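You operate a simulated robot arm through the tools that you are given. There is no shell and no other tool. Be economical: measure what you need, move in short steps, check, and stop when the job is done.

You are at the controls of a simulated robot arm. One attempt, no reset.

Task
Set the belt jig to the loop length on the press card.
Fine: open the clamp first; park the pin in the slate tube while you slide; end with the pin in the teal tube and the clamp shut.

It is judged by the outcome, as a careful person would: the job done as asked, and still so three seconds after it is handed in. It fails if anything else is knocked over, pushed out of place, dropped, spilled or broken.

Robot
A 6-joint arm with a two-finger parallel gripper, fixed in place. Base frame: the origin is at the foot of the arm, x ahead of it, y to its left, z up; the work surface is at about z = 0.007. Units: m, degrees, N and s.
With the tool pointing down near the work surface it reaches from about 0.14 to 0.58 m from the base axis. Its first joint turns from -66.0 to 66.0 degrees. Payload 2.1 kg.
Tool frame: the origin (TCP) lies between the finger pads and is the grasp point; the fingertips stand 0.03 m ahead of it; z points along the fingers, y is the line along which they close. Largest opening 0.094 m; finger width 0.028, thickness 0.01; the body of the gripper, 0.05 by 0.096 m, starts 0.055 m behind the TCP.
Orientation is that of the tool frame in the base frame, as [roll, pitch, yaw] about the fixed x, y, z axes, in that order (R = Rz(yaw) Ry(pitch) Rx(roll)). With the fingers straight down and closing along the base's y, the tool's x points along the base's -x, its y along +y and its z along -z.

Tools
- The arm moves only by the tool move_arm. Its argument "plan" is text: rows parted by semicolons, each of 7 numbers parted by spaces: the turn, a rotation vector about the base's x, y, z in units of 60 degrees (1.0 is 60 degrees), then the shift along the base's x, y, z in units of 250 mm (1.0 is 250 mm), then the closure, from 0 (fully open) to 1 (shut). In form: rx ry rz dx dy dz grip; .... A call has 1 to 12 rows; each row is the pose to reach, as a shift and turn from the pose commanded when the call began. A call with a number of a shift or a turn outside -1 to 1 is refused whole. A row lasts 0.2 s, in which the tool goes at most 0.05 m and 8.6 degrees; a call with a longer step from one row to the next is refused whole, and so is a gripper value outside its range. A pose out of reach is approached as far as the arm can. The call stops where the force on the tool passes 40 N (or 10 N more than at its start, if that is more) or the arm is blocked; 0.2 s more then pass. Each finger travels about 0.072 m/s and halts on what it meets, pressing with about 22 N; the grip force reading is that of the motor and also rises with nothing between the fingers. The clock runs only during rows and for 0.2 s after the last one: add rows that repeat a pose to give the fingers time. It gives the time, the measured TCP pose, the force on the tool (base axes), the opening and the grip force at its end, in the units of the frame above (readings bear some noise), and new pictures: "show" is both (left out), scene, wrist or none.
- Cameras (640 x 400 px; columns grow to the right, rows downward): "scene" is fixed at [0.0748, -0.3954, 0.5021]; the picture's right is [0.59, -0.80, 0.00], its down [-0.44, -0.33, -0.84] and it looks along [0.67, 0.50, -0.55] (base axes); focal length 228 px, centre (320, 200). "wrist" rides on the gripper at [0.076, 0.014, -0.103] in the tool frame; the picture's right is [-0.18, 0.98, 0.00], its down [-0.75, -0.14, -0.64] and it looks along [-0.63, -0.12, 0.77] (tool axes); focal length 243 px, centre (320, 200).
- pixel_to_xyz(camera, pixels): for up to 12 pixels [column, row] of the newest picture of that camera ("zoom" is the newest enlarged one), the place [x, y, z] in the base frame of the surface seen there, good to about 0.002 m, but the place of the scene camera against the robot may be out by one fixed shift of up to 0.025 m in any direction. The clock stands still meanwhile.
- enlarge(camera, box): a new picture of the part [left, top, right, bottom] of that camera's present view, enlarged. The clock stands still meanwhile.
- hand_in(): hands the job in; it is judged then, once.

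Keep the steps short. Do not move on a guess: measure, check each grasp and each placing, and mend mistakes. In all there are 80 turns and 170 pictures (those below and enlarged ones count). Leave the gripper open and the arm clear of the work at the hand-in unless told otherwise, and finish with a single line.

The tools are called after "Emit:" as name(argument=value, ...) on one line, values as JSON. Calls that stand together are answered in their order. move_arm: Moves the arm, as the interface text tells. Its arguments: {"type":"object","properties":{"plan":{"type":"string"},"show":{"type":"string","enum":["both","scene","wrist","none"]}},"required":["plan"]} The other tools are called the same way: pixel_to_xyz (camera, pixels) gives the place of the surface under pixels of a picture; enlarge (camera, box) takes an enlarged picture of a part of a camera's view; hand_in () hands the job in.

At the start:

```text
time: 0.0
position: [0.3346, -0.1033, 0.3483]
ee_rot: [-180.0, 0.2, -179.8]
contact_force: [-1.0, -1.2, 1.1]
gripper_width: 0.0937
grasp_force: 0.1
```

scene: 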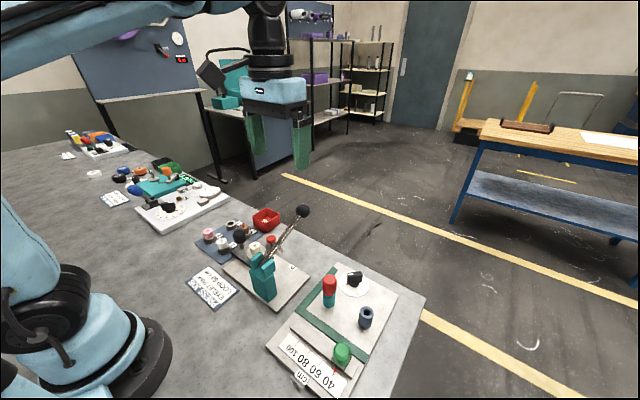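
wrist: 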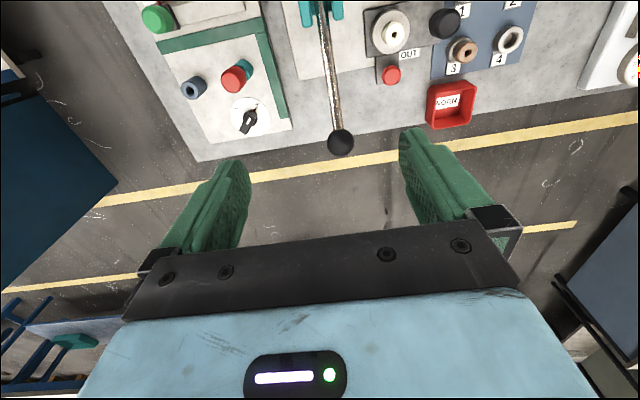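

I see a press card near (212,287), and the belt jig at lower right (scale, green knob, red pin, slate tube, clamp knob). I'll enlarge both.

Emit:
enlarge(camera="scene", box=[180, 255, 250, 315])

Emit:
enlarge(camera="scene", box=[260, 255, 430, 400])

Emit:
enlarge(camera="wrist", box=[120, 0, 320, 160])

```text
6.67 times, centred on (215, 285) of scene
```

zoom: 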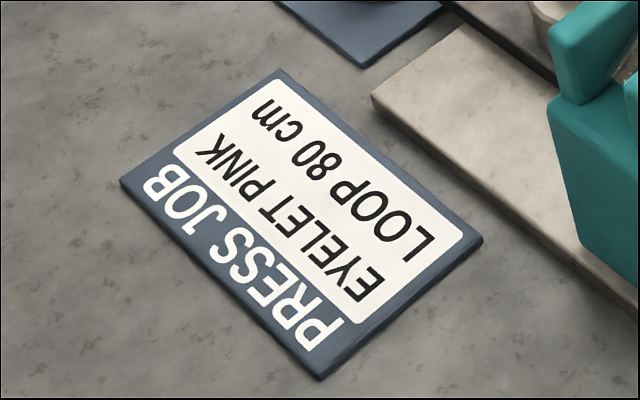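

```text
2.76 times, centred on (345, 328) of scene
```

zoom: 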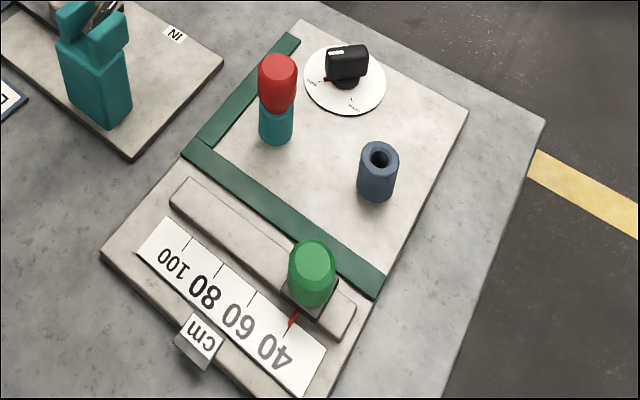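

```text
2.50 times, centred on (220, 80) of wrist
```

zoom: 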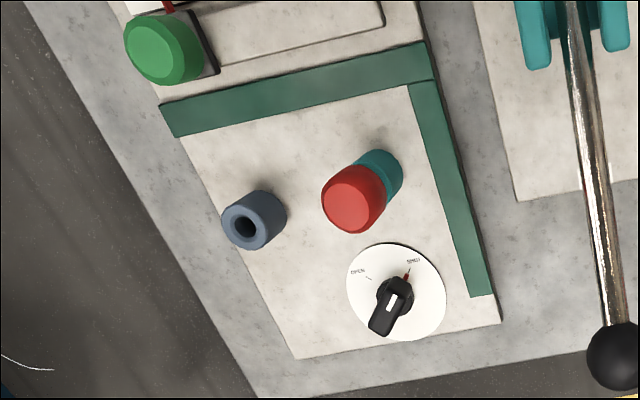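

The card reads LOOP 80 cm, the slider is at 40, and the clamp knob points to SHUT. Next I measure the jig's features with the wrist camera.

Emit:
pixel_to_xyz(camera="wrist", pixels=[[248, 122], [195, 88], [232, 79], [155, 20], [244, 128], [252, 115], [238, 110], [267, 28], [195, 140]])

Emit:
pixel_to_xyz(camera="scene", pixels=[[355, 275], [365, 313], [329, 280], [342, 350], [336, 373], [295, 345]])

```text
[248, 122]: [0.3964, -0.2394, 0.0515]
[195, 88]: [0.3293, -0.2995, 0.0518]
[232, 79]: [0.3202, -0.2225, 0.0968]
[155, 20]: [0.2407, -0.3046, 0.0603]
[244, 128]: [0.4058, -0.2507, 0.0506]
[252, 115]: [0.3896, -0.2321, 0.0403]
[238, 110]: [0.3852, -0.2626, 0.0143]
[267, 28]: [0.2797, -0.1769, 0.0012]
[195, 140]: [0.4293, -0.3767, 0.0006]
```

```text
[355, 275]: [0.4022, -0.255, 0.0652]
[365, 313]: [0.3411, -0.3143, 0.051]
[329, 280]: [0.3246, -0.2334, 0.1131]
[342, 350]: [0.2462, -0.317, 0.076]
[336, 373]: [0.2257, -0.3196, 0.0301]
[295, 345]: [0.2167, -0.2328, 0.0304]
```

Next I move above the jig for a closer look.

Emit:
move_arm(plan="0 0 0 -0.05 -0.15 0 0; 0 0 0 -0.11 -0.3 0 0; 0 0 0 -0.17 -0.45 0 0; 0 0 0 -0.22 -0.58 0 0; 0 0 0 -0.22 -0.58 0 0", show="wrist")

Emit:
enlarge(camera="wrist", box=[200, 0, 440, 150])

```text
time: 1.2
position: [0.2813, -0.2475, 0.3489]
ee_rot: [180.0, 0.2, -180.0]
contact_force: [-0.3, 0.2, -0.6]
gripper_width: 0.0939
grasp_force: 0.1
```

wrist: 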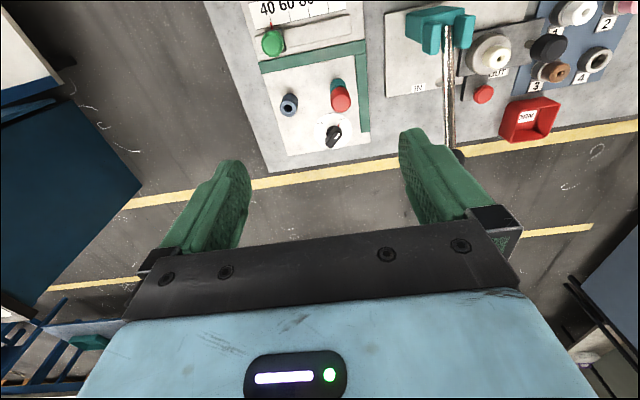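

```text
2.67 times, centred on (320, 75) of wrist
```

zoom: 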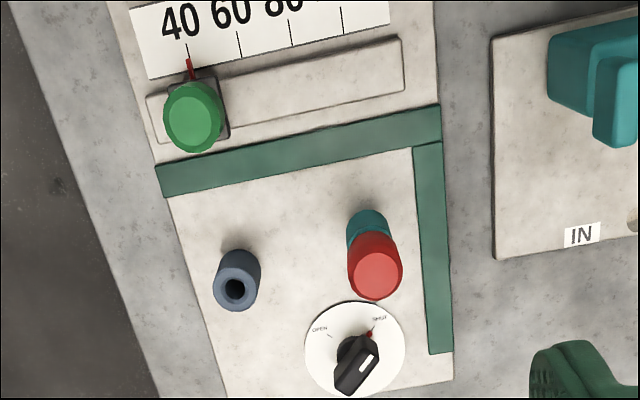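

I measure points in this zoom: the knob's two ends, dial marks, tubes, pin, green knob and scale ticks.

Emit:
pixel_to_xyz(camera="zoom", pixels=[[345, 382], [365, 345], [370, 333], [332, 337], [380, 318], [318, 328], [310, 350], [400, 350], [355, 305], [350, 390], [342, 360], [375, 360]])

Emit:
pixel_to_xyz(camera="zoom", pixels=[[234, 275], [234, 301], [220, 290], [255, 290], [375, 272], [350, 270], [400, 270], [375, 295], [368, 212], [190, 112], [165, 115], [220, 115]])

Emit:
pixel_to_xyz(camera="zoom", pixels=[[189, 65], [240, 55], [291, 45], [343, 34], [188, 50], [150, 130], [400, 80], [188, 147], [218, 135], [205, 75], [160, 165], [440, 105]])

```text
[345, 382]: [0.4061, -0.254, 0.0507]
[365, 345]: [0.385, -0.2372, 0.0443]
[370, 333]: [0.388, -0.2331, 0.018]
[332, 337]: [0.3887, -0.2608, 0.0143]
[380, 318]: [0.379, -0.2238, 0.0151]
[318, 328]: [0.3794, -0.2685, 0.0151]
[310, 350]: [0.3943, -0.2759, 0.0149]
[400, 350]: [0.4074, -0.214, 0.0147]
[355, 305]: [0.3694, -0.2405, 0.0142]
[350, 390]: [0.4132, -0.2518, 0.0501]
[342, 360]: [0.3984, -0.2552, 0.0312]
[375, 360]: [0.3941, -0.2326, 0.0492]
```

```text
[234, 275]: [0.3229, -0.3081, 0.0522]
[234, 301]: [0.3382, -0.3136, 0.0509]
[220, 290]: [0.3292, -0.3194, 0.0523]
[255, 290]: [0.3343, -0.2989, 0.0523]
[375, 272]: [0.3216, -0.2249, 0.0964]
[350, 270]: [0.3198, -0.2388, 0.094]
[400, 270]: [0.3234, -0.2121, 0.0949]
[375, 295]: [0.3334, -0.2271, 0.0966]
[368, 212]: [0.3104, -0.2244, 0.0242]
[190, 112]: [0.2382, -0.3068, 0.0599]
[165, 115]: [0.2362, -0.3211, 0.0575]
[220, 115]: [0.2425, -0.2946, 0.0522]
```

```text
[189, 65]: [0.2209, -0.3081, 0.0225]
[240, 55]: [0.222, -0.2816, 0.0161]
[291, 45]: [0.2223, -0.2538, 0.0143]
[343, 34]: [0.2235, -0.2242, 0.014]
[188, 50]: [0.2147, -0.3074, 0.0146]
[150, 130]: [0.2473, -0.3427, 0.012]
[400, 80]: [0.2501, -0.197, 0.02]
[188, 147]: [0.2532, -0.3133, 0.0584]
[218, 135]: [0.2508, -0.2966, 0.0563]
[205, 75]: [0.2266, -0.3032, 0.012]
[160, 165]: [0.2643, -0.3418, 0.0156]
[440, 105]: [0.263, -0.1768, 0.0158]
```

The jig is axis-aligned: slide travel is along +y at about 0.0278 m per 20 cm, and OPEN is about 90° counter-clockwise (+z) from SHUT. I check the lever ball's place before approaching the knob.

Emit:
pixel_to_xyz(camera="wrist", pixels=[[459, 152], [452, 130], [449, 90], [447, 50]])

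Emit:
pixel_to_xyz(camera="scene", pixels=[[303, 211], [285, 235], [270, 260]])

```text
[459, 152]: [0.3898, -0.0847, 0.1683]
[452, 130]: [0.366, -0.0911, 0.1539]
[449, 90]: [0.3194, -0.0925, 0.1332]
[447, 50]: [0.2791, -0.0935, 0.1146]
```

```text
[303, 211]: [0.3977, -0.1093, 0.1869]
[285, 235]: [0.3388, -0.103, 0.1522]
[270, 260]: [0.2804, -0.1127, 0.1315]
```

The ball is at (0.39, -0.087), clear of the knob. I move above the knob, turning -45°.

Emit:
move_arm(plan="0 0 -0.13 0.08 0 -0.1 0; 0 0 -0.26 0.16 0 -0.2 0; 0 0 -0.39 0.24 0 -0.3 0; 0 0 -0.52 0.32 0 -0.4 0; 0 0 -0.65 0.40 0 -0.5 0; 0 0 -0.75 0.47 0.01 -0.6 0; 0 0 -0.75 0.47 0.01 -0.6 0", show="both")

Emit:
enlarge(camera="wrist", box=[220, 30, 420, 155])

```text
time: 2.8
position: [0.3982, -0.246, 0.1984]
ee_rot: [-179.9, 0.1, 135.0]
contact_force: [0.1, -0.2, -0.8]
gripper_width: 0.0938
grasp_force: 0.0
```

scene: 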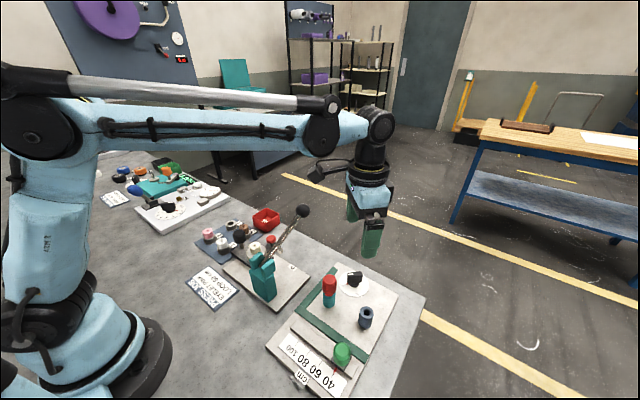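
wrist: 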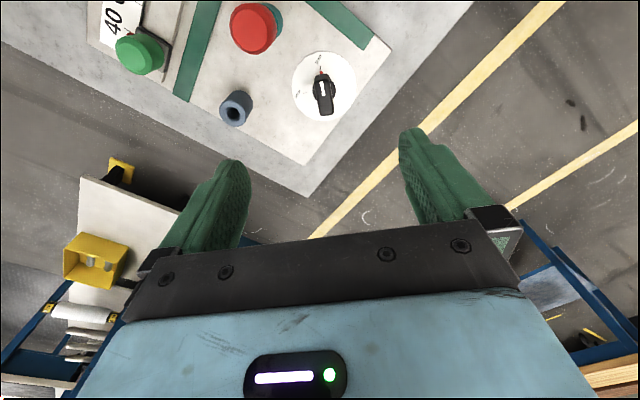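

```text
3.20 times, centred on (320, 92) of wrist
```

zoom: 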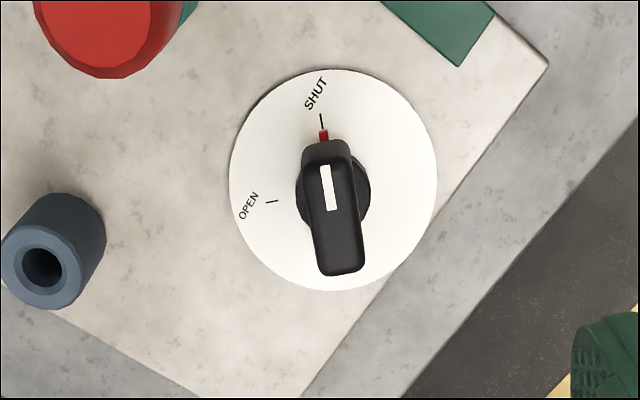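

The bar is nearly aligned with the fingers. I measure it precisely.

Emit:
pixel_to_xyz(camera="zoom", pixels=[[326, 145], [340, 265], [306, 170], [350, 170], [318, 240], [360, 235], [321, 120], [271, 202], [231, 180], [437, 180], [333, 72], [333, 288]])

Emit:
pixel_to_xyz(camera="zoom", pixels=[[302, 200], [367, 190], [324, 170], [328, 208], [324, 135], [336, 245]])

```text
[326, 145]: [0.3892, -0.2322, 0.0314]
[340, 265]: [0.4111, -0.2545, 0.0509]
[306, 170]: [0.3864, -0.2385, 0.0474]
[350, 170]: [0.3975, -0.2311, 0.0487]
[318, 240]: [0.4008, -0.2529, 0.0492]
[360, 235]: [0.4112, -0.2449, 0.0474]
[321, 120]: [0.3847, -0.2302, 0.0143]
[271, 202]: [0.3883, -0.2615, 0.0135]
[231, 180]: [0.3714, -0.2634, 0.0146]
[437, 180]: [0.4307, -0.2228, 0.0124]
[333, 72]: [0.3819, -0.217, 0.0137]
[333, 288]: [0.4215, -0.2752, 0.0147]
```

```text
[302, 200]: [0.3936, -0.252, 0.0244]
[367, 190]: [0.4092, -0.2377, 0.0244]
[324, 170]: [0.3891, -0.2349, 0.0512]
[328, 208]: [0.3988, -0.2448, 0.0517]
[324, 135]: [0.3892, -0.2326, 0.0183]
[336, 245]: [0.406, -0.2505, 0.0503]
```

Hub at (0.4013, -0.2446), bar angle about 137°, top z 0.051. I descend to z 0.057 with a 2° correction, then close on the bar.

Emit:
move_arm(plan="0 0 0.033 0.012 0.006 -0.15 0.3; 0 0 0.033 0.012 0.006 -0.3 0.3; 0 0 0.033 0.012 0.006 -0.42 0.3; 0 0 0.033 0.012 0.006 -0.5 0.3; 0 0 0.033 0.012 0.006 -0.54 0.3; 0 0 0.033 0.012 0.006 -0.566 0.3; 0 0 0.033 0.012 0.006 -0.566 0.3", show="both")

```text
time: 4.4
position: [0.4008, -0.2458, 0.0562]
ee_rot: [179.9, 0.1, 137.1]
contact_force: [-0.4, 0.0, -0.1]
gripper_width: 0.0658
grasp_force: 0.0
```

scene: 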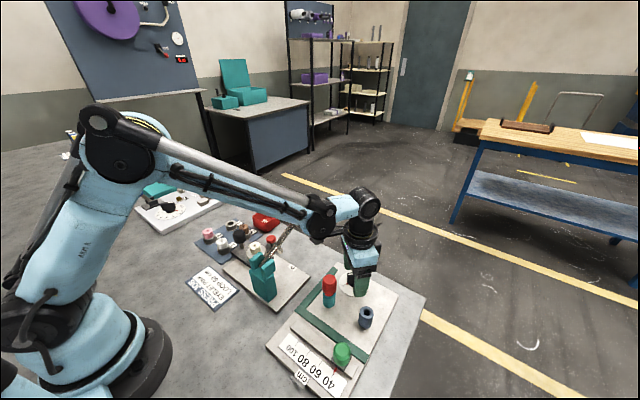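
wrist: 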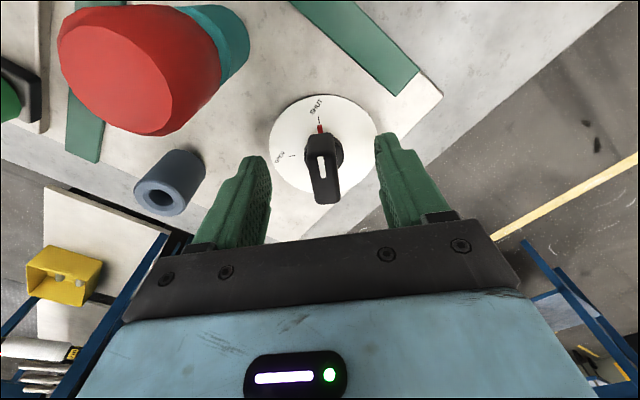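

The bar is centred between the fingers. Closing.

Emit:
move_arm(plan="0 0 0 0 0 0 0.6; 0 0 0 0 0 0 1; 0 0 0 0 0 0 1; 0 0 0 0 0 0 1; 0 0 0 0 0 0 1", show="wrist")

Emit:
enlarge(camera="scene", box=[220, 160, 420, 310])

```text
time: 5.6
position: [0.4007, -0.2441, 0.0571]
ee_rot: [179.7, 0.2, 137.1]
contact_force: [15.4, 19.5, -4.0]
gripper_width: 0.0159
grasp_force: 45.4
```

wrist: 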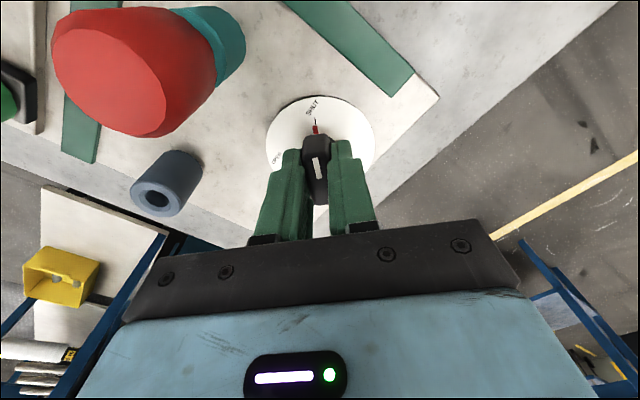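

```text
2.67 times, centred on (320, 235) of scene
```

zoom: 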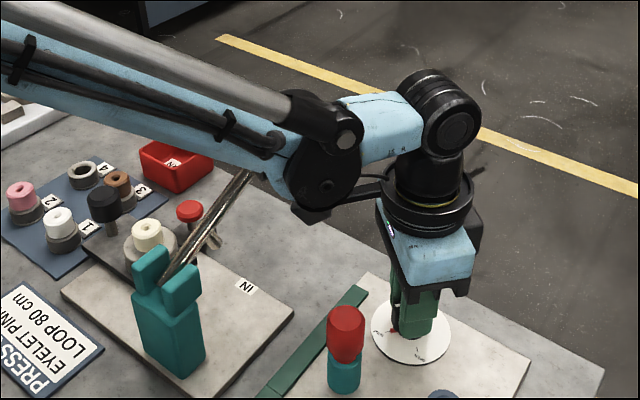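

Gripped at 0.016, with about 25 N of sideways load. I shift slightly along the load to relieve it.

Emit:
move_arm(plan="0 0 0 0.005 0.007 0 1; 0 0 0 0.005 0.007 0 1", show="none")

```text
time: 6.2
position: [0.4007, -0.2435, 0.0574]
ee_rot: [179.9, 0.1, 136.9]
contact_force: [18.8, 3.8, -16.0]
gripper_width: 0.0156
grasp_force: 44.9
```

Emit:
move_arm(plan="0 0 0 0.006 0 -0.003 1; 0 0 0 0.006 0 -0.003 1", show="none")

```text
time: 6.8
position: [0.4013, -0.244, 0.0555]
ee_rot: [-179.9, 0.0, 137.1]
contact_force: [-9.4, 7.5, 10.2]
gripper_width: 0.016
grasp_force: 44.9
```

Load is now small. I turn the knob +45° (half way), then check.

Emit:
move_arm(plan="0 0 0.1 0 0 0 1; 0 0 0.2 0 0 0 1; 0 0 0.3 0 0 0 1; 0 0 0.4 0 0 0 1; 0 0 0.5 0 0 0 1; 0 0 0.6 0 0 0 1; 0 0 0.7 0 0 0 1; 0 0 0.75 0 0 0 1", show="both")

```text
time: 7.7
position: [0.4009, -0.2436, 0.0565]
ee_rot: [-179.9, -0.2, 157.6]
contact_force: [-2.3, 0.2, 5.1]
gripper_width: 0.0159
grasp_force: 44.5
stopped in row 4: the force on the tool passed its limit (the readings are from after the stop); the commanded pose is now the measured one
```

scene: 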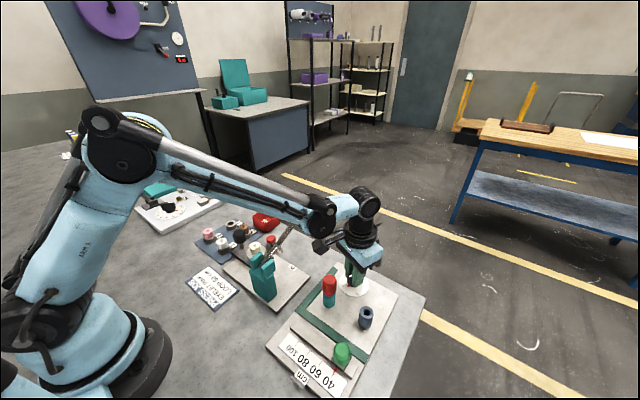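
wrist: 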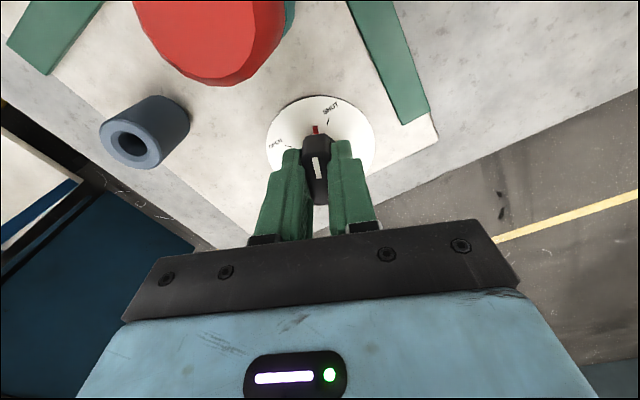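

The knob is turning: the pointer has left SHUT by about 20°. I continue more slowly.

Emit:
move_arm(plan="0 0 0.05 0 0 0 1; 0 0 0.1 0 0 0 1; 0 0 0.15 0 0 0 1; 0 0 0.2 0 0 0 1; 0 0 0.25 0 0 0 1; 0 0 0.3 0 0 0 1; 0 0 0.35 0 0 0 1; 0 0 0.4 0 0 0 1; 0 0 0.45 0 0 0 1; 0 0 0.5 0 0 0 1; 0 0 0.55 0 0 0 1; 0 0 0.6 0 0 0 1", show="wrist")

```text
time: 10.3
position: [0.4006, -0.2451, 0.055]
ee_rot: [-179.9, 0.0, -166.3]
contact_force: [0.1, -22.0, -10.4]
gripper_width: 0.0157
grasp_force: 44.6
```

wrist: 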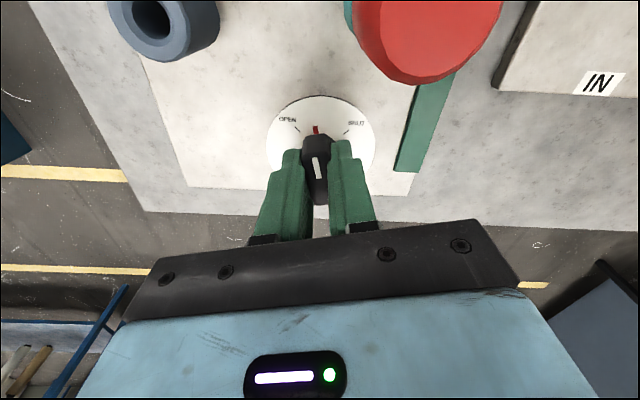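

Now at 57° of turn. I continue another ~35°, easing a little in y.

Emit:
move_arm(plan="0 0 0.05 0 -0.003 0 1; 0 0 0.1 0 -0.003 0 1; 0 0 0.15 0 -0.003 0 1; 0 0 0.2 0 -0.003 0 1; 0 0 0.25 0 -0.003 0 1; 0 0 0.3 0 -0.003 0 1; 0 0 0.35 0 -0.003 0 1; 0 0 0.4 0 -0.003 0 1; 0 0 0.45 0 -0.003 0 1; 0 0 0.5 0 -0.003 0 1; 0 0 0.55 0 -0.003 0 1; 0 0 0.57 0 -0.003 0 1", show="wrist")

Emit:
enlarge(camera="wrist", box=[240, 80, 400, 180])

```text
time: 12.9
position: [0.4008, -0.2461, 0.055]
ee_rot: [-179.7, -0.3, -132.3]
contact_force: [7.7, -31.2, -5.4]
gripper_width: 0.0155
grasp_force: 44.9
```

wrist: 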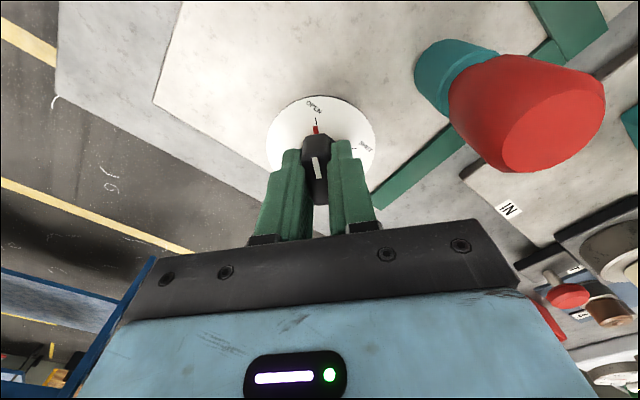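

```text
4.00 times, centred on (320, 130) of wrist
```

zoom: 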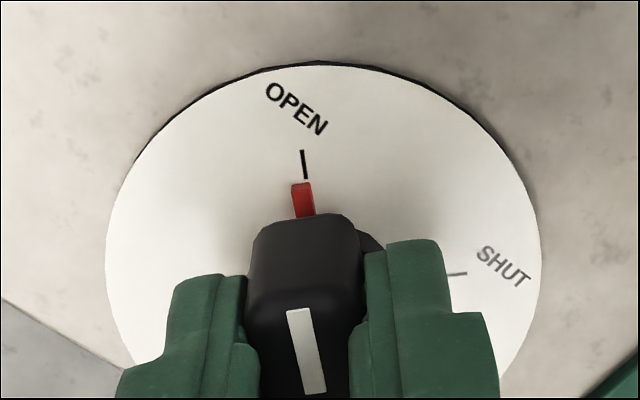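

The pointer aligns with OPEN. I release and rise.

Emit:
move_arm(plan="0 0 0 0 0 0 0.6; 0 0 0 0 0 0 0.4; 0 0 0 0 0 0 0.4; 0 0 0 0 0 0.1 0.4; 0 0 0 0 0 0.28 0.4; 0 0 0 0 0 0.46 0.3; 0 0 0 0 0 0.6 0; 0 0 0 0 0 0.6 0", show="wrist")

Emit:
enlarge(camera="wrist", box=[220, 30, 420, 155])

```text
time: 14.7
position: [0.4025, -0.2472, 0.2071]
ee_rot: [-179.8, -0.1, -132.1]
contact_force: [-0.3, -0.1, 0.4]
gripper_width: 0.0942
grasp_force: 0.1
```

wrist: 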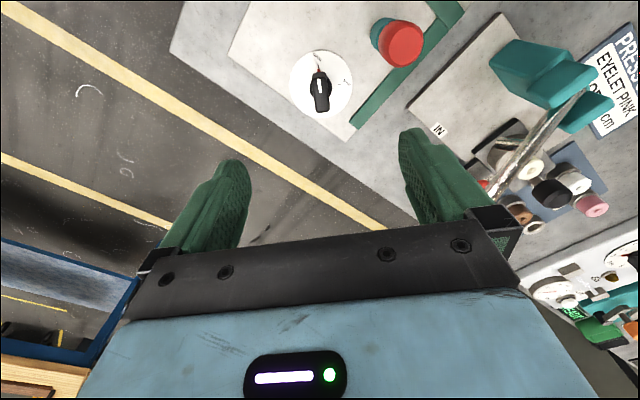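

```text
3.20 times, centred on (320, 92) of wrist
```

zoom: 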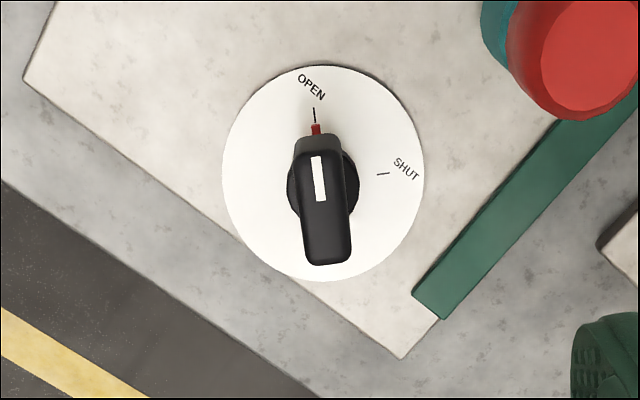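

The clamp is open. Next I turn back to the straight orientation and go above the red pin.

Emit:
move_arm(plan="0 0 -0.13 -0.05 0.015 0.05 0; 0 0 -0.26 -0.1 0.03 0.05 0; 0 0 -0.39 -0.15 0.045 0.05 0; 0 0 -0.52 -0.2 0.06 0.05 0; 0 0 -0.65 -0.26 0.075 0.05 0; 0 0 -0.765 -0.312 0.087 0.05 0; 0 0 -0.765 -0.312 0.087 0.05 0", show="wrist")

Emit:
enlarge(camera="wrist", box=[220, 20, 420, 145])

```text
time: 16.3
position: [0.3232, -0.2237, 0.2176]
ee_rot: [-179.9, -0.2, -178.1]
contact_force: [-0.6, 0.6, 0.4]
gripper_width: 0.0942
grasp_force: 0.1
```

wrist: 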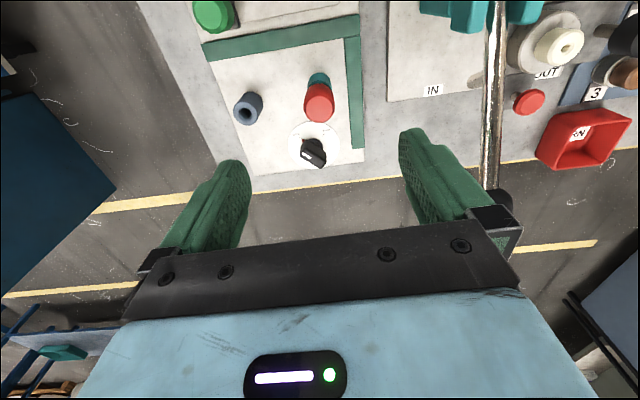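

```text
3.20 times, centred on (320, 82) of wrist
```

zoom: 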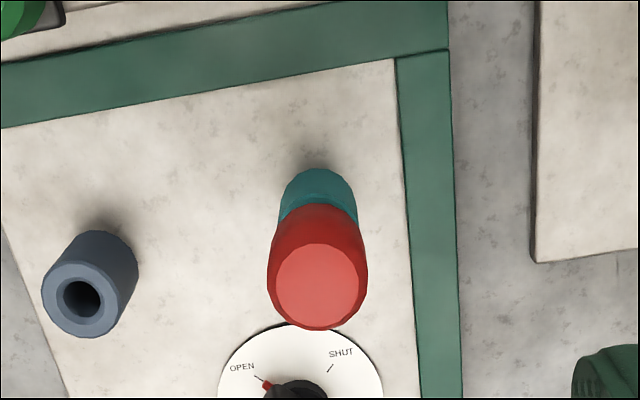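

Emit:
pixel_to_xyz(camera="zoom", pixels=[[317, 250], [317, 318], [277, 282], [358, 282], [317, 284], [268, 265], [367, 265], [288, 200], [350, 200], [317, 172], [282, 215], [317, 208]])

Emit:
pixel_to_xyz(camera="zoom", pixels=[[43, 295], [117, 292], [80, 262], [80, 336], [55, 300], [108, 297], [84, 272], [84, 325], [90, 235], [135, 265]])

```text
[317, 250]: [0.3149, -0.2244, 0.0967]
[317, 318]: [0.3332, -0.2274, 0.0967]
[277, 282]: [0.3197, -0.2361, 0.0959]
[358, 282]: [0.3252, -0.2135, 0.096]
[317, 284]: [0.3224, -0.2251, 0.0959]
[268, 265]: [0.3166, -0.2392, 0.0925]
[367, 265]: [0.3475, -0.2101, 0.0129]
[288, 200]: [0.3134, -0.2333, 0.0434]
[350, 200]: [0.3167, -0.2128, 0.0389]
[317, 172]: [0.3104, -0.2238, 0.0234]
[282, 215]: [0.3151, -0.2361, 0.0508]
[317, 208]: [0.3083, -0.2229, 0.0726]
```

```text
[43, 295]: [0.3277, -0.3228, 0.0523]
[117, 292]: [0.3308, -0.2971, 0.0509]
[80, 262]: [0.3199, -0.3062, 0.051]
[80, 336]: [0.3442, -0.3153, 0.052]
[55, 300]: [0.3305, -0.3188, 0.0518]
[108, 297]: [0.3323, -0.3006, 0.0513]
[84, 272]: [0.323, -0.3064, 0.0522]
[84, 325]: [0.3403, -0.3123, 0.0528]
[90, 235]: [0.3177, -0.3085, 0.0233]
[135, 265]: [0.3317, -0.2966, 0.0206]
```

Pin head centre (0.3235, -0.2250), top z 0.096; slate tube centre about (0.331, -0.310), top z 0.052. I descend around the head to TCP z 0.088.

Emit:
move_arm(plan="0 0 0 0.001 -0.005 -0.15 0.2; 0 0 0 0.001 -0.005 -0.3 0.2; 0 0 0 0.001 -0.005 -0.42 0.2; 0 0 0 0.001 -0.005 -0.49 0.2; 0 0 0 0.001 -0.005 -0.518 0.2; 0 0 0 0.001 -0.005 -0.518 0.2", show="wrist")

```text
time: 17.7
position: [0.3237, -0.2236, 0.0898]
ee_rot: [180.0, -0.2, -178.0]
contact_force: [0.4, -0.5, -0.2]
gripper_width: 0.0753
grasp_force: 0.0
```

wrist: 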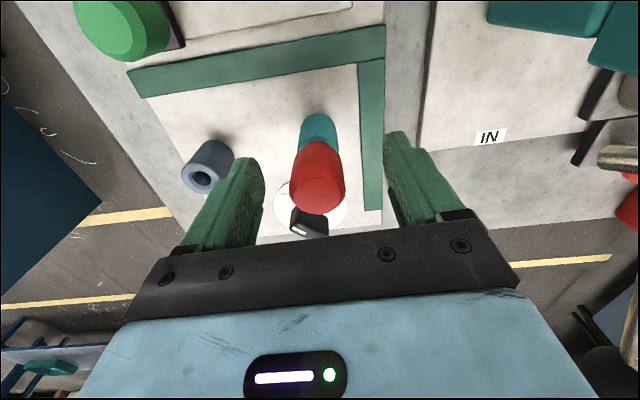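

Emit:
move_arm(plan="0 0 0 0 -0.002 0 0.5; 0 0 0 0 -0.002 0 0.8; 0 0 0 0 -0.002 0 0.9; 0 0 0 0 -0.002 0 0.9; 0 0 0 0 -0.002 0 0.9", show="wrist")

```text
time: 18.9
position: [0.3245, -0.2241, 0.0894]
ee_rot: [180.0, -0.2, -177.9]
contact_force: [-0.3, 2.0, 0.6]
gripper_width: 0.0287
grasp_force: 22.0
```

wrist: 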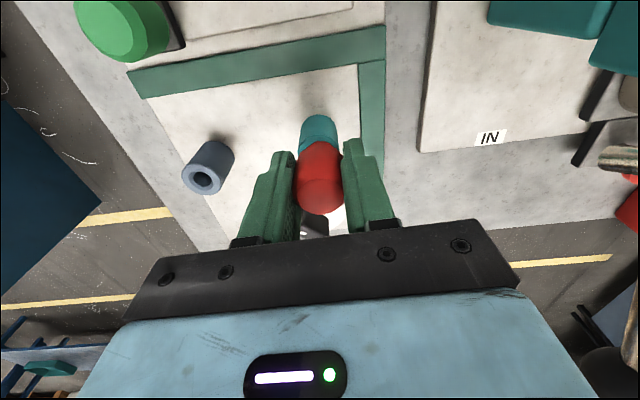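

The head is gripped at 0.0287. I lift straight up.

Emit:
move_arm(plan="0 0 0 0 0 0.05 1; 0 0 0 0 0 0.1 1; 0 0 0 0 0 0.2 1; 0 0 0 0 0 0.3 1; 0 0 0 0 0 0.4 1; 0 0 0 0 0 0.4 1", show="both")

Emit:
enlarge(camera="scene", box=[260, 190, 440, 360])

Emit:
enlarge(camera="wrist", box=[200, 20, 440, 220])

```text
time: 20.3
position: [0.326, -0.2249, 0.1886]
ee_rot: [-179.9, -0.2, -178.0]
contact_force: [0.3, 0.2, -0.5]
gripper_width: 0.0289
grasp_force: 22.0
```

scene: 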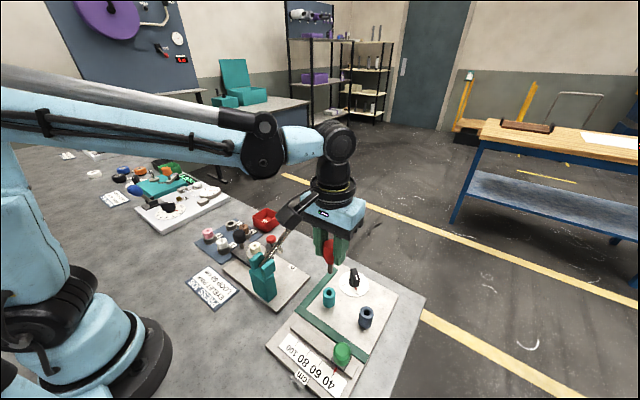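
wrist: 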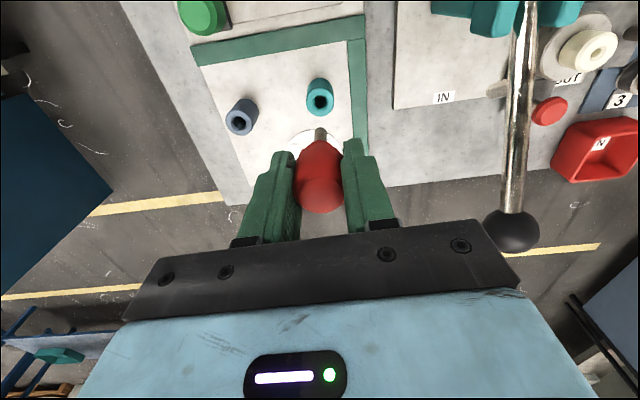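

```text
2.35 times, centred on (350, 275) of scene
```

zoom: 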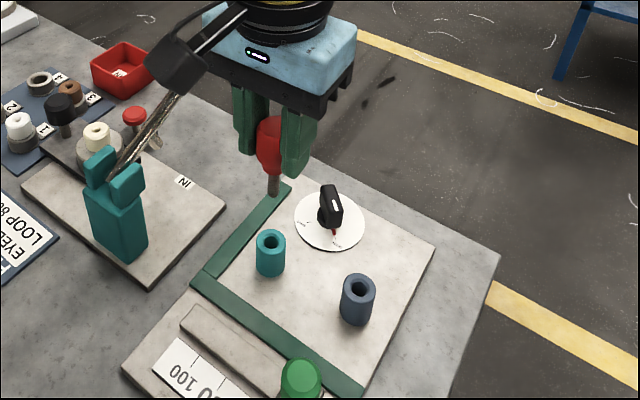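

```text
2.00 times, centred on (320, 120) of wrist
```

zoom: 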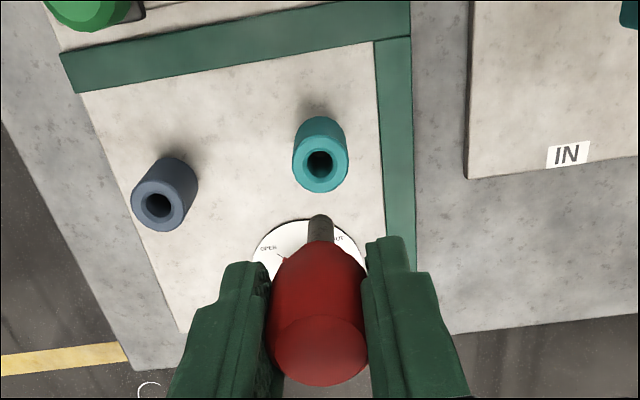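

The pin is out and both tubes are visible: teal hole at zoom (320,164), slate hole at (157,205). I measure the two rims.

Emit:
enlarge(camera="wrist", box=[210, 60, 350, 148])

```text
4.55 times, centred on (280, 104) of wrist
```

zoom: 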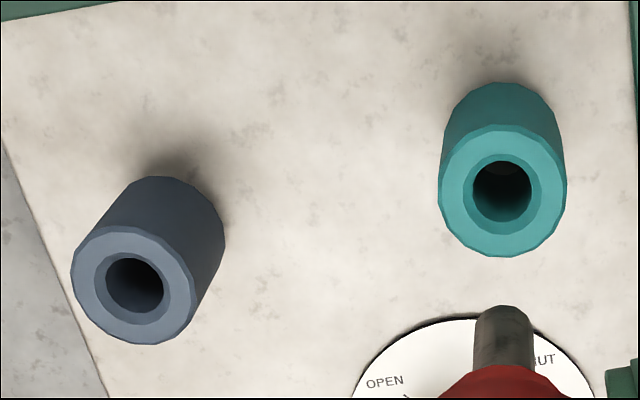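

Emit:
pixel_to_xyz(camera="zoom", pixels=[[447, 190], [557, 190], [502, 140], [502, 245], [466, 190], [540, 190], [502, 155], [502, 228]])

Emit:
pixel_to_xyz(camera="zoom", pixels=[[82, 285], [188, 285], [135, 237], [135, 335], [99, 285], [170, 285], [135, 252], [135, 318], [503, 312], [485, 340], [525, 340]])

```text
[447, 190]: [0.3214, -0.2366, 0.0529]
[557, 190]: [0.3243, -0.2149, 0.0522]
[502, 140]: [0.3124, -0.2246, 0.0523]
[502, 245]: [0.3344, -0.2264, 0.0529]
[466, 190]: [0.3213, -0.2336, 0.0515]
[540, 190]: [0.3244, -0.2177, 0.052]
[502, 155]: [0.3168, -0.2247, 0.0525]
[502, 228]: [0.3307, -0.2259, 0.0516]
```

```text
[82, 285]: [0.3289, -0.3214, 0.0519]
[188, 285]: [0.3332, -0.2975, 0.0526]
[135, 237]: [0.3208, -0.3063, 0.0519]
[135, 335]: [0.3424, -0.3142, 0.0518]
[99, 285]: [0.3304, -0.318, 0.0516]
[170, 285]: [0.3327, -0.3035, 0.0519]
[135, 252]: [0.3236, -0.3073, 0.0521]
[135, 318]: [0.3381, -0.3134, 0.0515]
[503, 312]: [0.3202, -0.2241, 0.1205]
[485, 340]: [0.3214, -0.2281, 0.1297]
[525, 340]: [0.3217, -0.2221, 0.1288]
```

Teal centre (0.3233, -0.2255), slate (0.3313, -0.3102): shift (0.008, -0.0847). I move over the slate tube and lower part way.

Emit:
move_arm(plan="0 0 0 0.016 -0.17 0 1; 0 0 0 0.032 -0.339 0 1; 0 0 0 0.032 -0.339 -0.1 1; 0 0 0 0.032 -0.339 -0.18 1; 0 0 0 0.032 -0.339 -0.22 1; 0 0 0 0.032 -0.339 -0.22 1", show="both")

Emit:
enlarge(camera="wrist", box=[260, 90, 380, 220])

Emit:
enlarge(camera="scene", box=[310, 240, 420, 340])

```text
time: 21.7
position: [0.3312, -0.3102, 0.1336]
ee_rot: [-179.9, -0.1, -178.0]
contact_force: [-0.1, 0.0, 0.0]
gripper_width: 0.0287
grasp_force: 22.0
```

scene: 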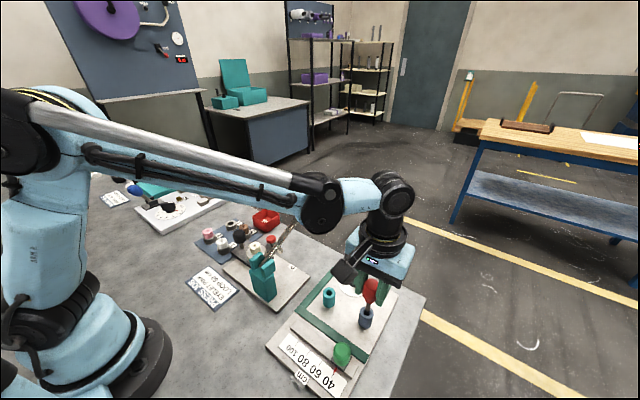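
wrist: 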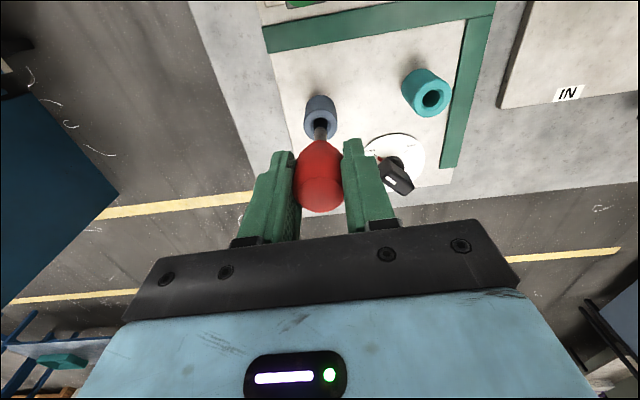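

```text
3.08 times, centred on (320, 155) of wrist
```

zoom: 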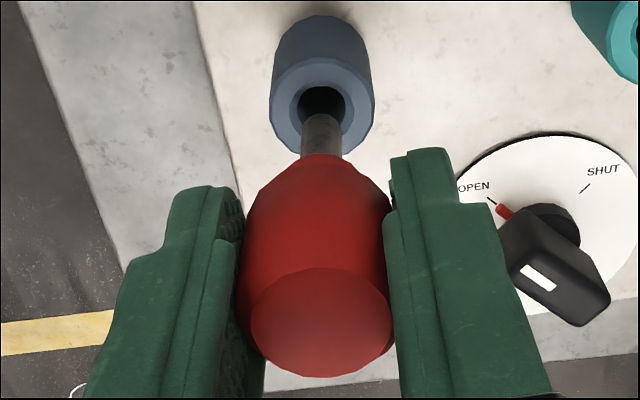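

```text
4.00 times, centred on (365, 290) of scene
```

zoom: 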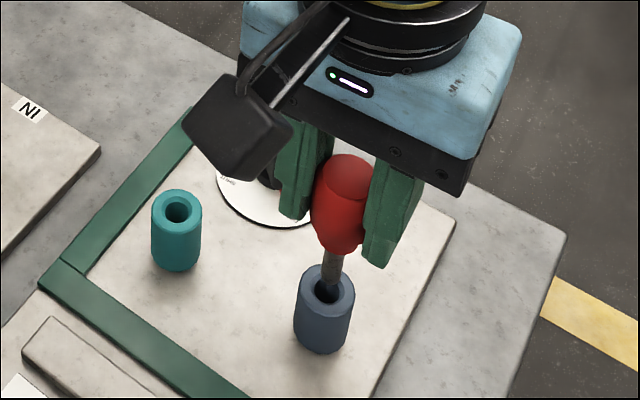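

Alignment looks right in both views. I lower slowly into the tube.

Emit:
move_arm(plan="0 0 0 0 0 -0.025 1; 0 0 0 0 0 -0.05 1; 0 0 0 0 0 -0.075 1; 0 0 0 0 0 -0.1 1; 0 0 0 0 0 -0.12 1", show="wrist")

Emit:
enlarge(camera="scene", box=[310, 240, 420, 340])

```text
time: 22.9
position: [0.3311, -0.3092, 0.1044]
ee_rot: [-179.9, -0.2, -178.1]
contact_force: [-0.2, -0.2, -0.1]
gripper_width: 0.029
grasp_force: 22.0
```

wrist: 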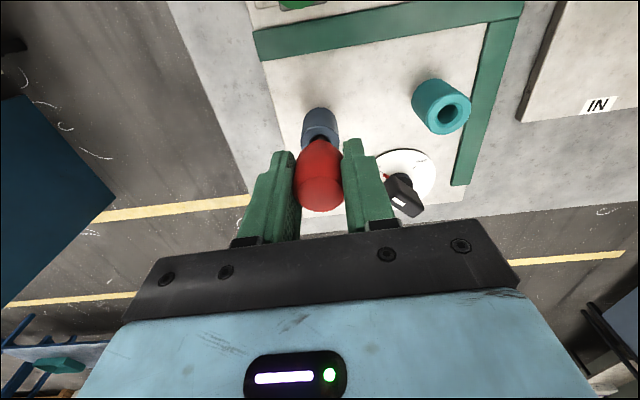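

```text
4.00 times, centred on (365, 290) of scene
```

zoom: 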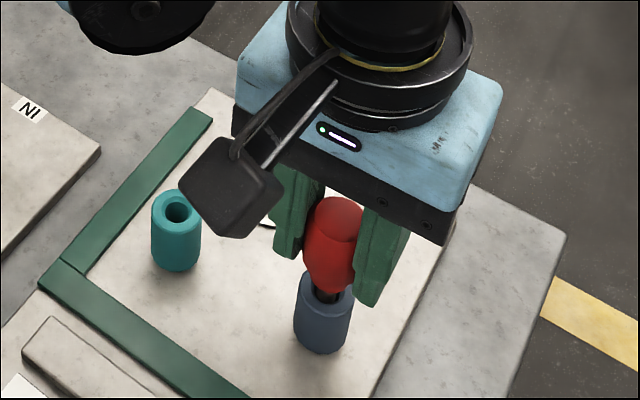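

The pin is going in with no force. I lower the last ~15 mm, then release.

Emit:
move_arm(plan="0 0 0 0 0 -0.02 1; 0 0 0 0 0 -0.04 1; 0 0 0 0 0 -0.052 1; 0 0 0 0 0 -0.058 1; 0 0 0 0 0 -0.058 1", show="none")

Emit:
enlarge(camera="scene", box=[310, 240, 420, 340])

```text
time: 24.1
position: [0.3319, -0.31, 0.0903]
ee_rot: [-179.9, -0.2, -178.0]
contact_force: [2.9, 1.9, 13.9]
gripper_width: 0.0289
grasp_force: 21.9
```

```text
4.00 times, centred on (365, 290) of scene
```

zoom: 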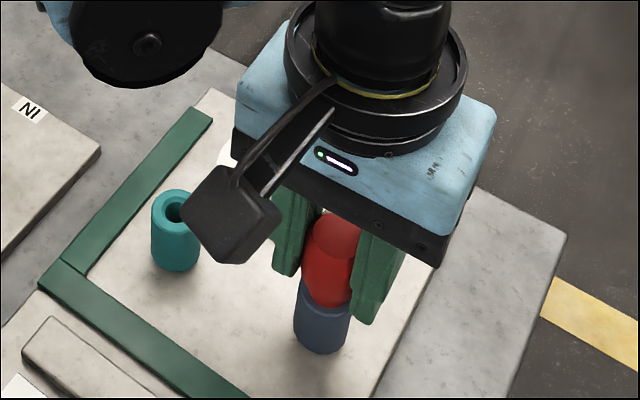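

Seated (14 N upward). I release and rise.

Emit:
move_arm(plan="0 0 0 0 0 0 0.7; 0 0 0 0 0 0 0.4; 0 0 0 0 0 0 0.2; 0 0 0 0 0 0 0.2; 0 0 0 0 0 0.1 0.2; 0 0 0 0 0 0.25 0.2; 0 0 0 0 0 0.42 0.2; 0 0 0 0 0 0.42 0.2", show="wrist")

```text
time: 25.9
position: [0.3326, -0.3098, 0.1964]
ee_rot: [-180.0, -0.3, -178.0]
contact_force: [-0.1, 0.0, -1.1]
gripper_width: 0.0752
grasp_force: 0.0
```

wrist: 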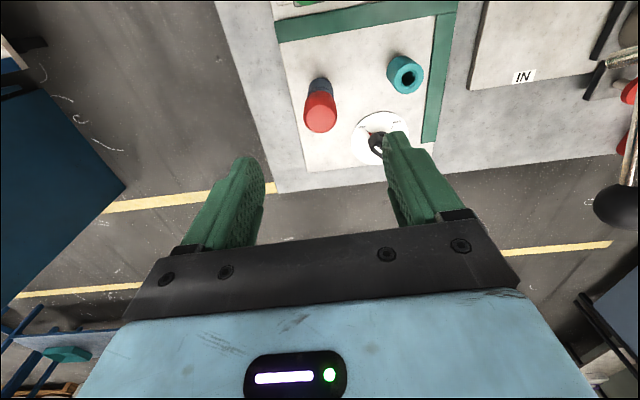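

The pin is parked in the slate tube. I move above the green knob.

Emit:
move_arm(plan="0 0 -0.03 -0.12 0.003 0 0.2; 0 0 -0.03 -0.24 0.006 0 0.2; 0 0 -0.03 -0.358 0.01 0 0.2; 0 0 -0.03 -0.358 0.01 0 0.2; 0 0 -0.03 -0.358 0.01 0 0.2", show="wrist")

Emit:
enlarge(camera="wrist", box=[260, 0, 480, 150])

```text
time: 27.1
position: [0.2437, -0.3076, 0.1926]
ee_rot: [-179.9, -0.2, -179.8]
contact_force: [-1.4, -0.7, -0.2]
gripper_width: 0.0751
grasp_force: 0.1
```

wrist: 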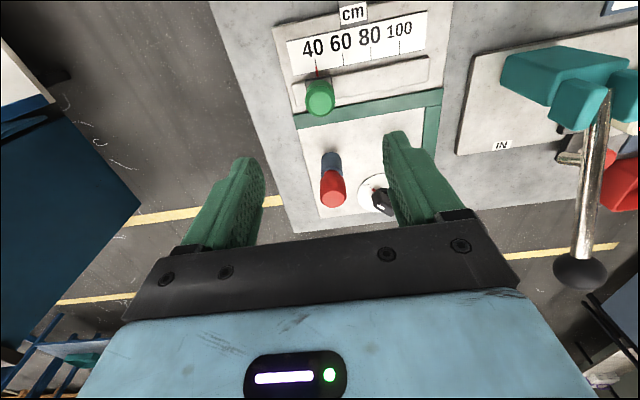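

```text
2.67 times, centred on (370, 75) of wrist
```

zoom: 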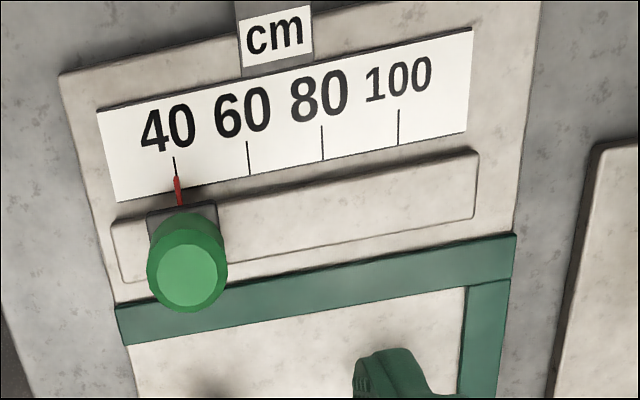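

Emit:
pixel_to_xyz(camera="zoom", pixels=[[175, 160], [249, 150], [323, 138], [399, 120], [177, 182], [187, 272], [160, 272], [214, 272], [187, 300], [187, 245], [150, 270], [226, 265]])

Emit:
pixel_to_xyz(camera="zoom", pixels=[[248, 168], [322, 155], [398, 138], [175, 170], [116, 215], [475, 155], [180, 195], [215, 212], [152, 222], [190, 222]])

```text
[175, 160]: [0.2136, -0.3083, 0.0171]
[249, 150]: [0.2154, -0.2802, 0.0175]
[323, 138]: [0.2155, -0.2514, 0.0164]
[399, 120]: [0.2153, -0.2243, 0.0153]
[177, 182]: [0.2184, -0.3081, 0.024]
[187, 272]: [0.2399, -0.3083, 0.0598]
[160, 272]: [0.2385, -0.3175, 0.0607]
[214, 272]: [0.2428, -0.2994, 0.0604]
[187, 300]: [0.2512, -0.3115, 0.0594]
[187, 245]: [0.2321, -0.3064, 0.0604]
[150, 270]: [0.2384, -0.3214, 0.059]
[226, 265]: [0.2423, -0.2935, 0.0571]
```

```text
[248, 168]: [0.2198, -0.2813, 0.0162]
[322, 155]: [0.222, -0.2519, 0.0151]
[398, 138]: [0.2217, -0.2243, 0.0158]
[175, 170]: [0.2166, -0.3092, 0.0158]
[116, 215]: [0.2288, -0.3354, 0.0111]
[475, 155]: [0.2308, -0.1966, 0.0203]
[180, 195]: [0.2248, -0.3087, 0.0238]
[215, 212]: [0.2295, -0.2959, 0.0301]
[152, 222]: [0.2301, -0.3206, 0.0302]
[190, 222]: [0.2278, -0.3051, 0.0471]
```

Green knob centre (0.2415, -0.3085), top z 0.060; ticks are 0.0283 apart, so 40→80 is +0.0567 in y. I descend around the knob.

Emit:
move_arm(plan="0 0 0 -0.008 -0.004 -0.15 0.2; 0 0 0 -0.008 -0.004 -0.3 0.2; 0 0 0 -0.008 -0.004 -0.42 0.2; 0 0 0 -0.008 -0.004 -0.48 0.2; 0 0 0 -0.008 -0.004 -0.506 0.2; 0 0 0 -0.008 -0.004 -0.506 0.2", show="wrist")

```text
time: 28.5
position: [0.2393, -0.3068, 0.0677]
ee_rot: [-179.9, -0.1, -179.8]
contact_force: [0.0, 0.4, -0.5]
gripper_width: 0.0752
grasp_force: 0.1
```

wrist: 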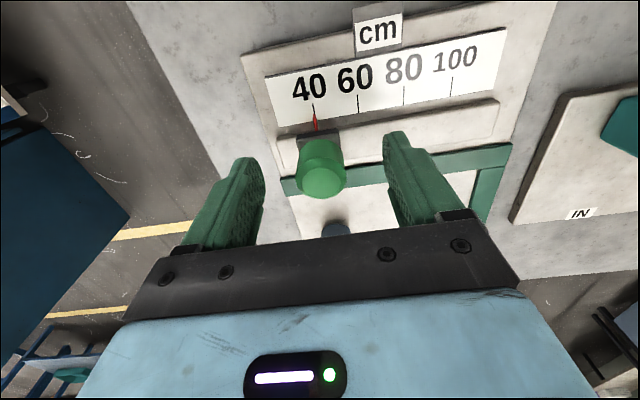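

Emit:
move_arm(plan="0 0 0 0 -0.003 -0.005 0.5; 0 0 0 0 -0.003 -0.005 0.8; 0 0 0 0 -0.003 -0.005 0.9; 0 0 0 0 -0.003 -0.005 0.9", show="wrist")

```text
time: 29.5
position: [0.2401, -0.3085, 0.0685]
ee_rot: [180.0, -0.2, -179.8]
contact_force: [-0.4, 6.6, 2.3]
gripper_width: 0.0287
grasp_force: 44.6
```

wrist: 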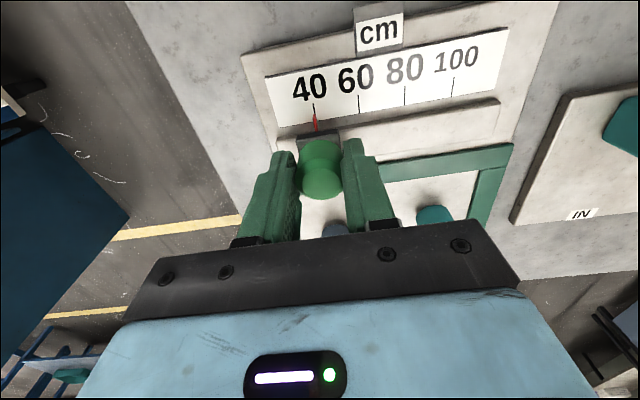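

Gripped. I slide most of the way (+0.052).

Emit:
move_arm(plan="0 0 0 0 0.02 0 1; 0 0 0 0 0.05 0 1; 0 0 0 0.001 0.08 0 1; 0 0 0 0.001 0.11 0 1; 0 0 0 0.002 0.14 0 1; 0 0 0 0.002 0.17 0 1; 0 0 0 0.003 0.19 0 1; 0 0 0 0.003 0.208 0 1; 0 0 0 0.003 0.208 0 1", show="wrist")

Emit:
enlarge(camera="wrist", box=[230, 40, 410, 155])

```text
time: 31.5
position: [0.2401, -0.2566, 0.0671]
ee_rot: [-179.9, -0.6, -179.8]
contact_force: [-29.4, -1.5, 14.5]
gripper_width: 0.0291
grasp_force: 44.6
```

wrist: 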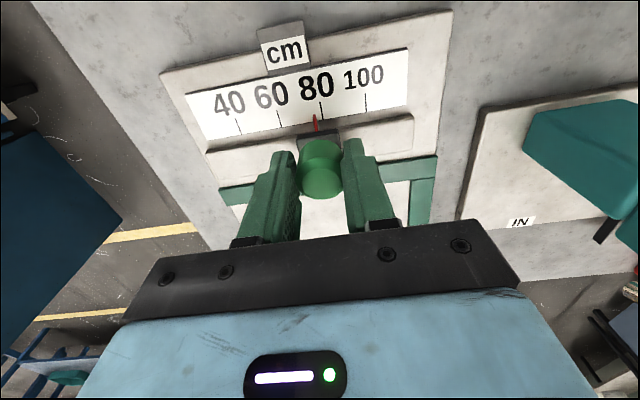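

```text
3.48 times, centred on (320, 98) of wrist
```

zoom: 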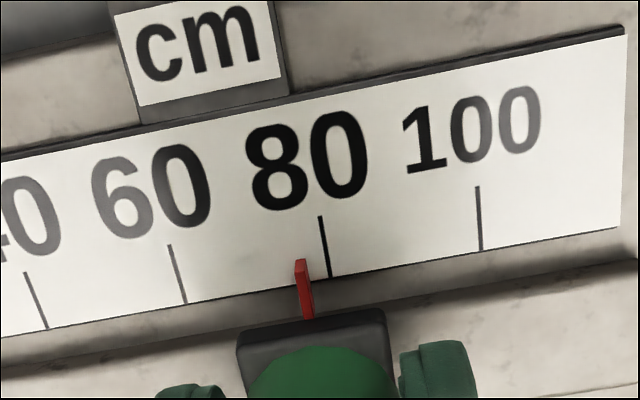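

The pointer is just short of 80. I measure the gap.

Emit:
pixel_to_xyz(camera="zoom", pixels=[[299, 262], [300, 270], [324, 235], [328, 270], [480, 220], [178, 275], [303, 290], [320, 220], [478, 190], [170, 250]])

```text
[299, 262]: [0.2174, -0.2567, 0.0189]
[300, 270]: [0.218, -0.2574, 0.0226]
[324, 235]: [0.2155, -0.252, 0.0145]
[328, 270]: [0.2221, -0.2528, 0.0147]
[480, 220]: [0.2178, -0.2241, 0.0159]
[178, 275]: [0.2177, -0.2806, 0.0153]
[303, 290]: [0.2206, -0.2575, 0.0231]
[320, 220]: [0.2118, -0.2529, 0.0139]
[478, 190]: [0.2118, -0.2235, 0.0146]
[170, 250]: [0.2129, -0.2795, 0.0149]
```

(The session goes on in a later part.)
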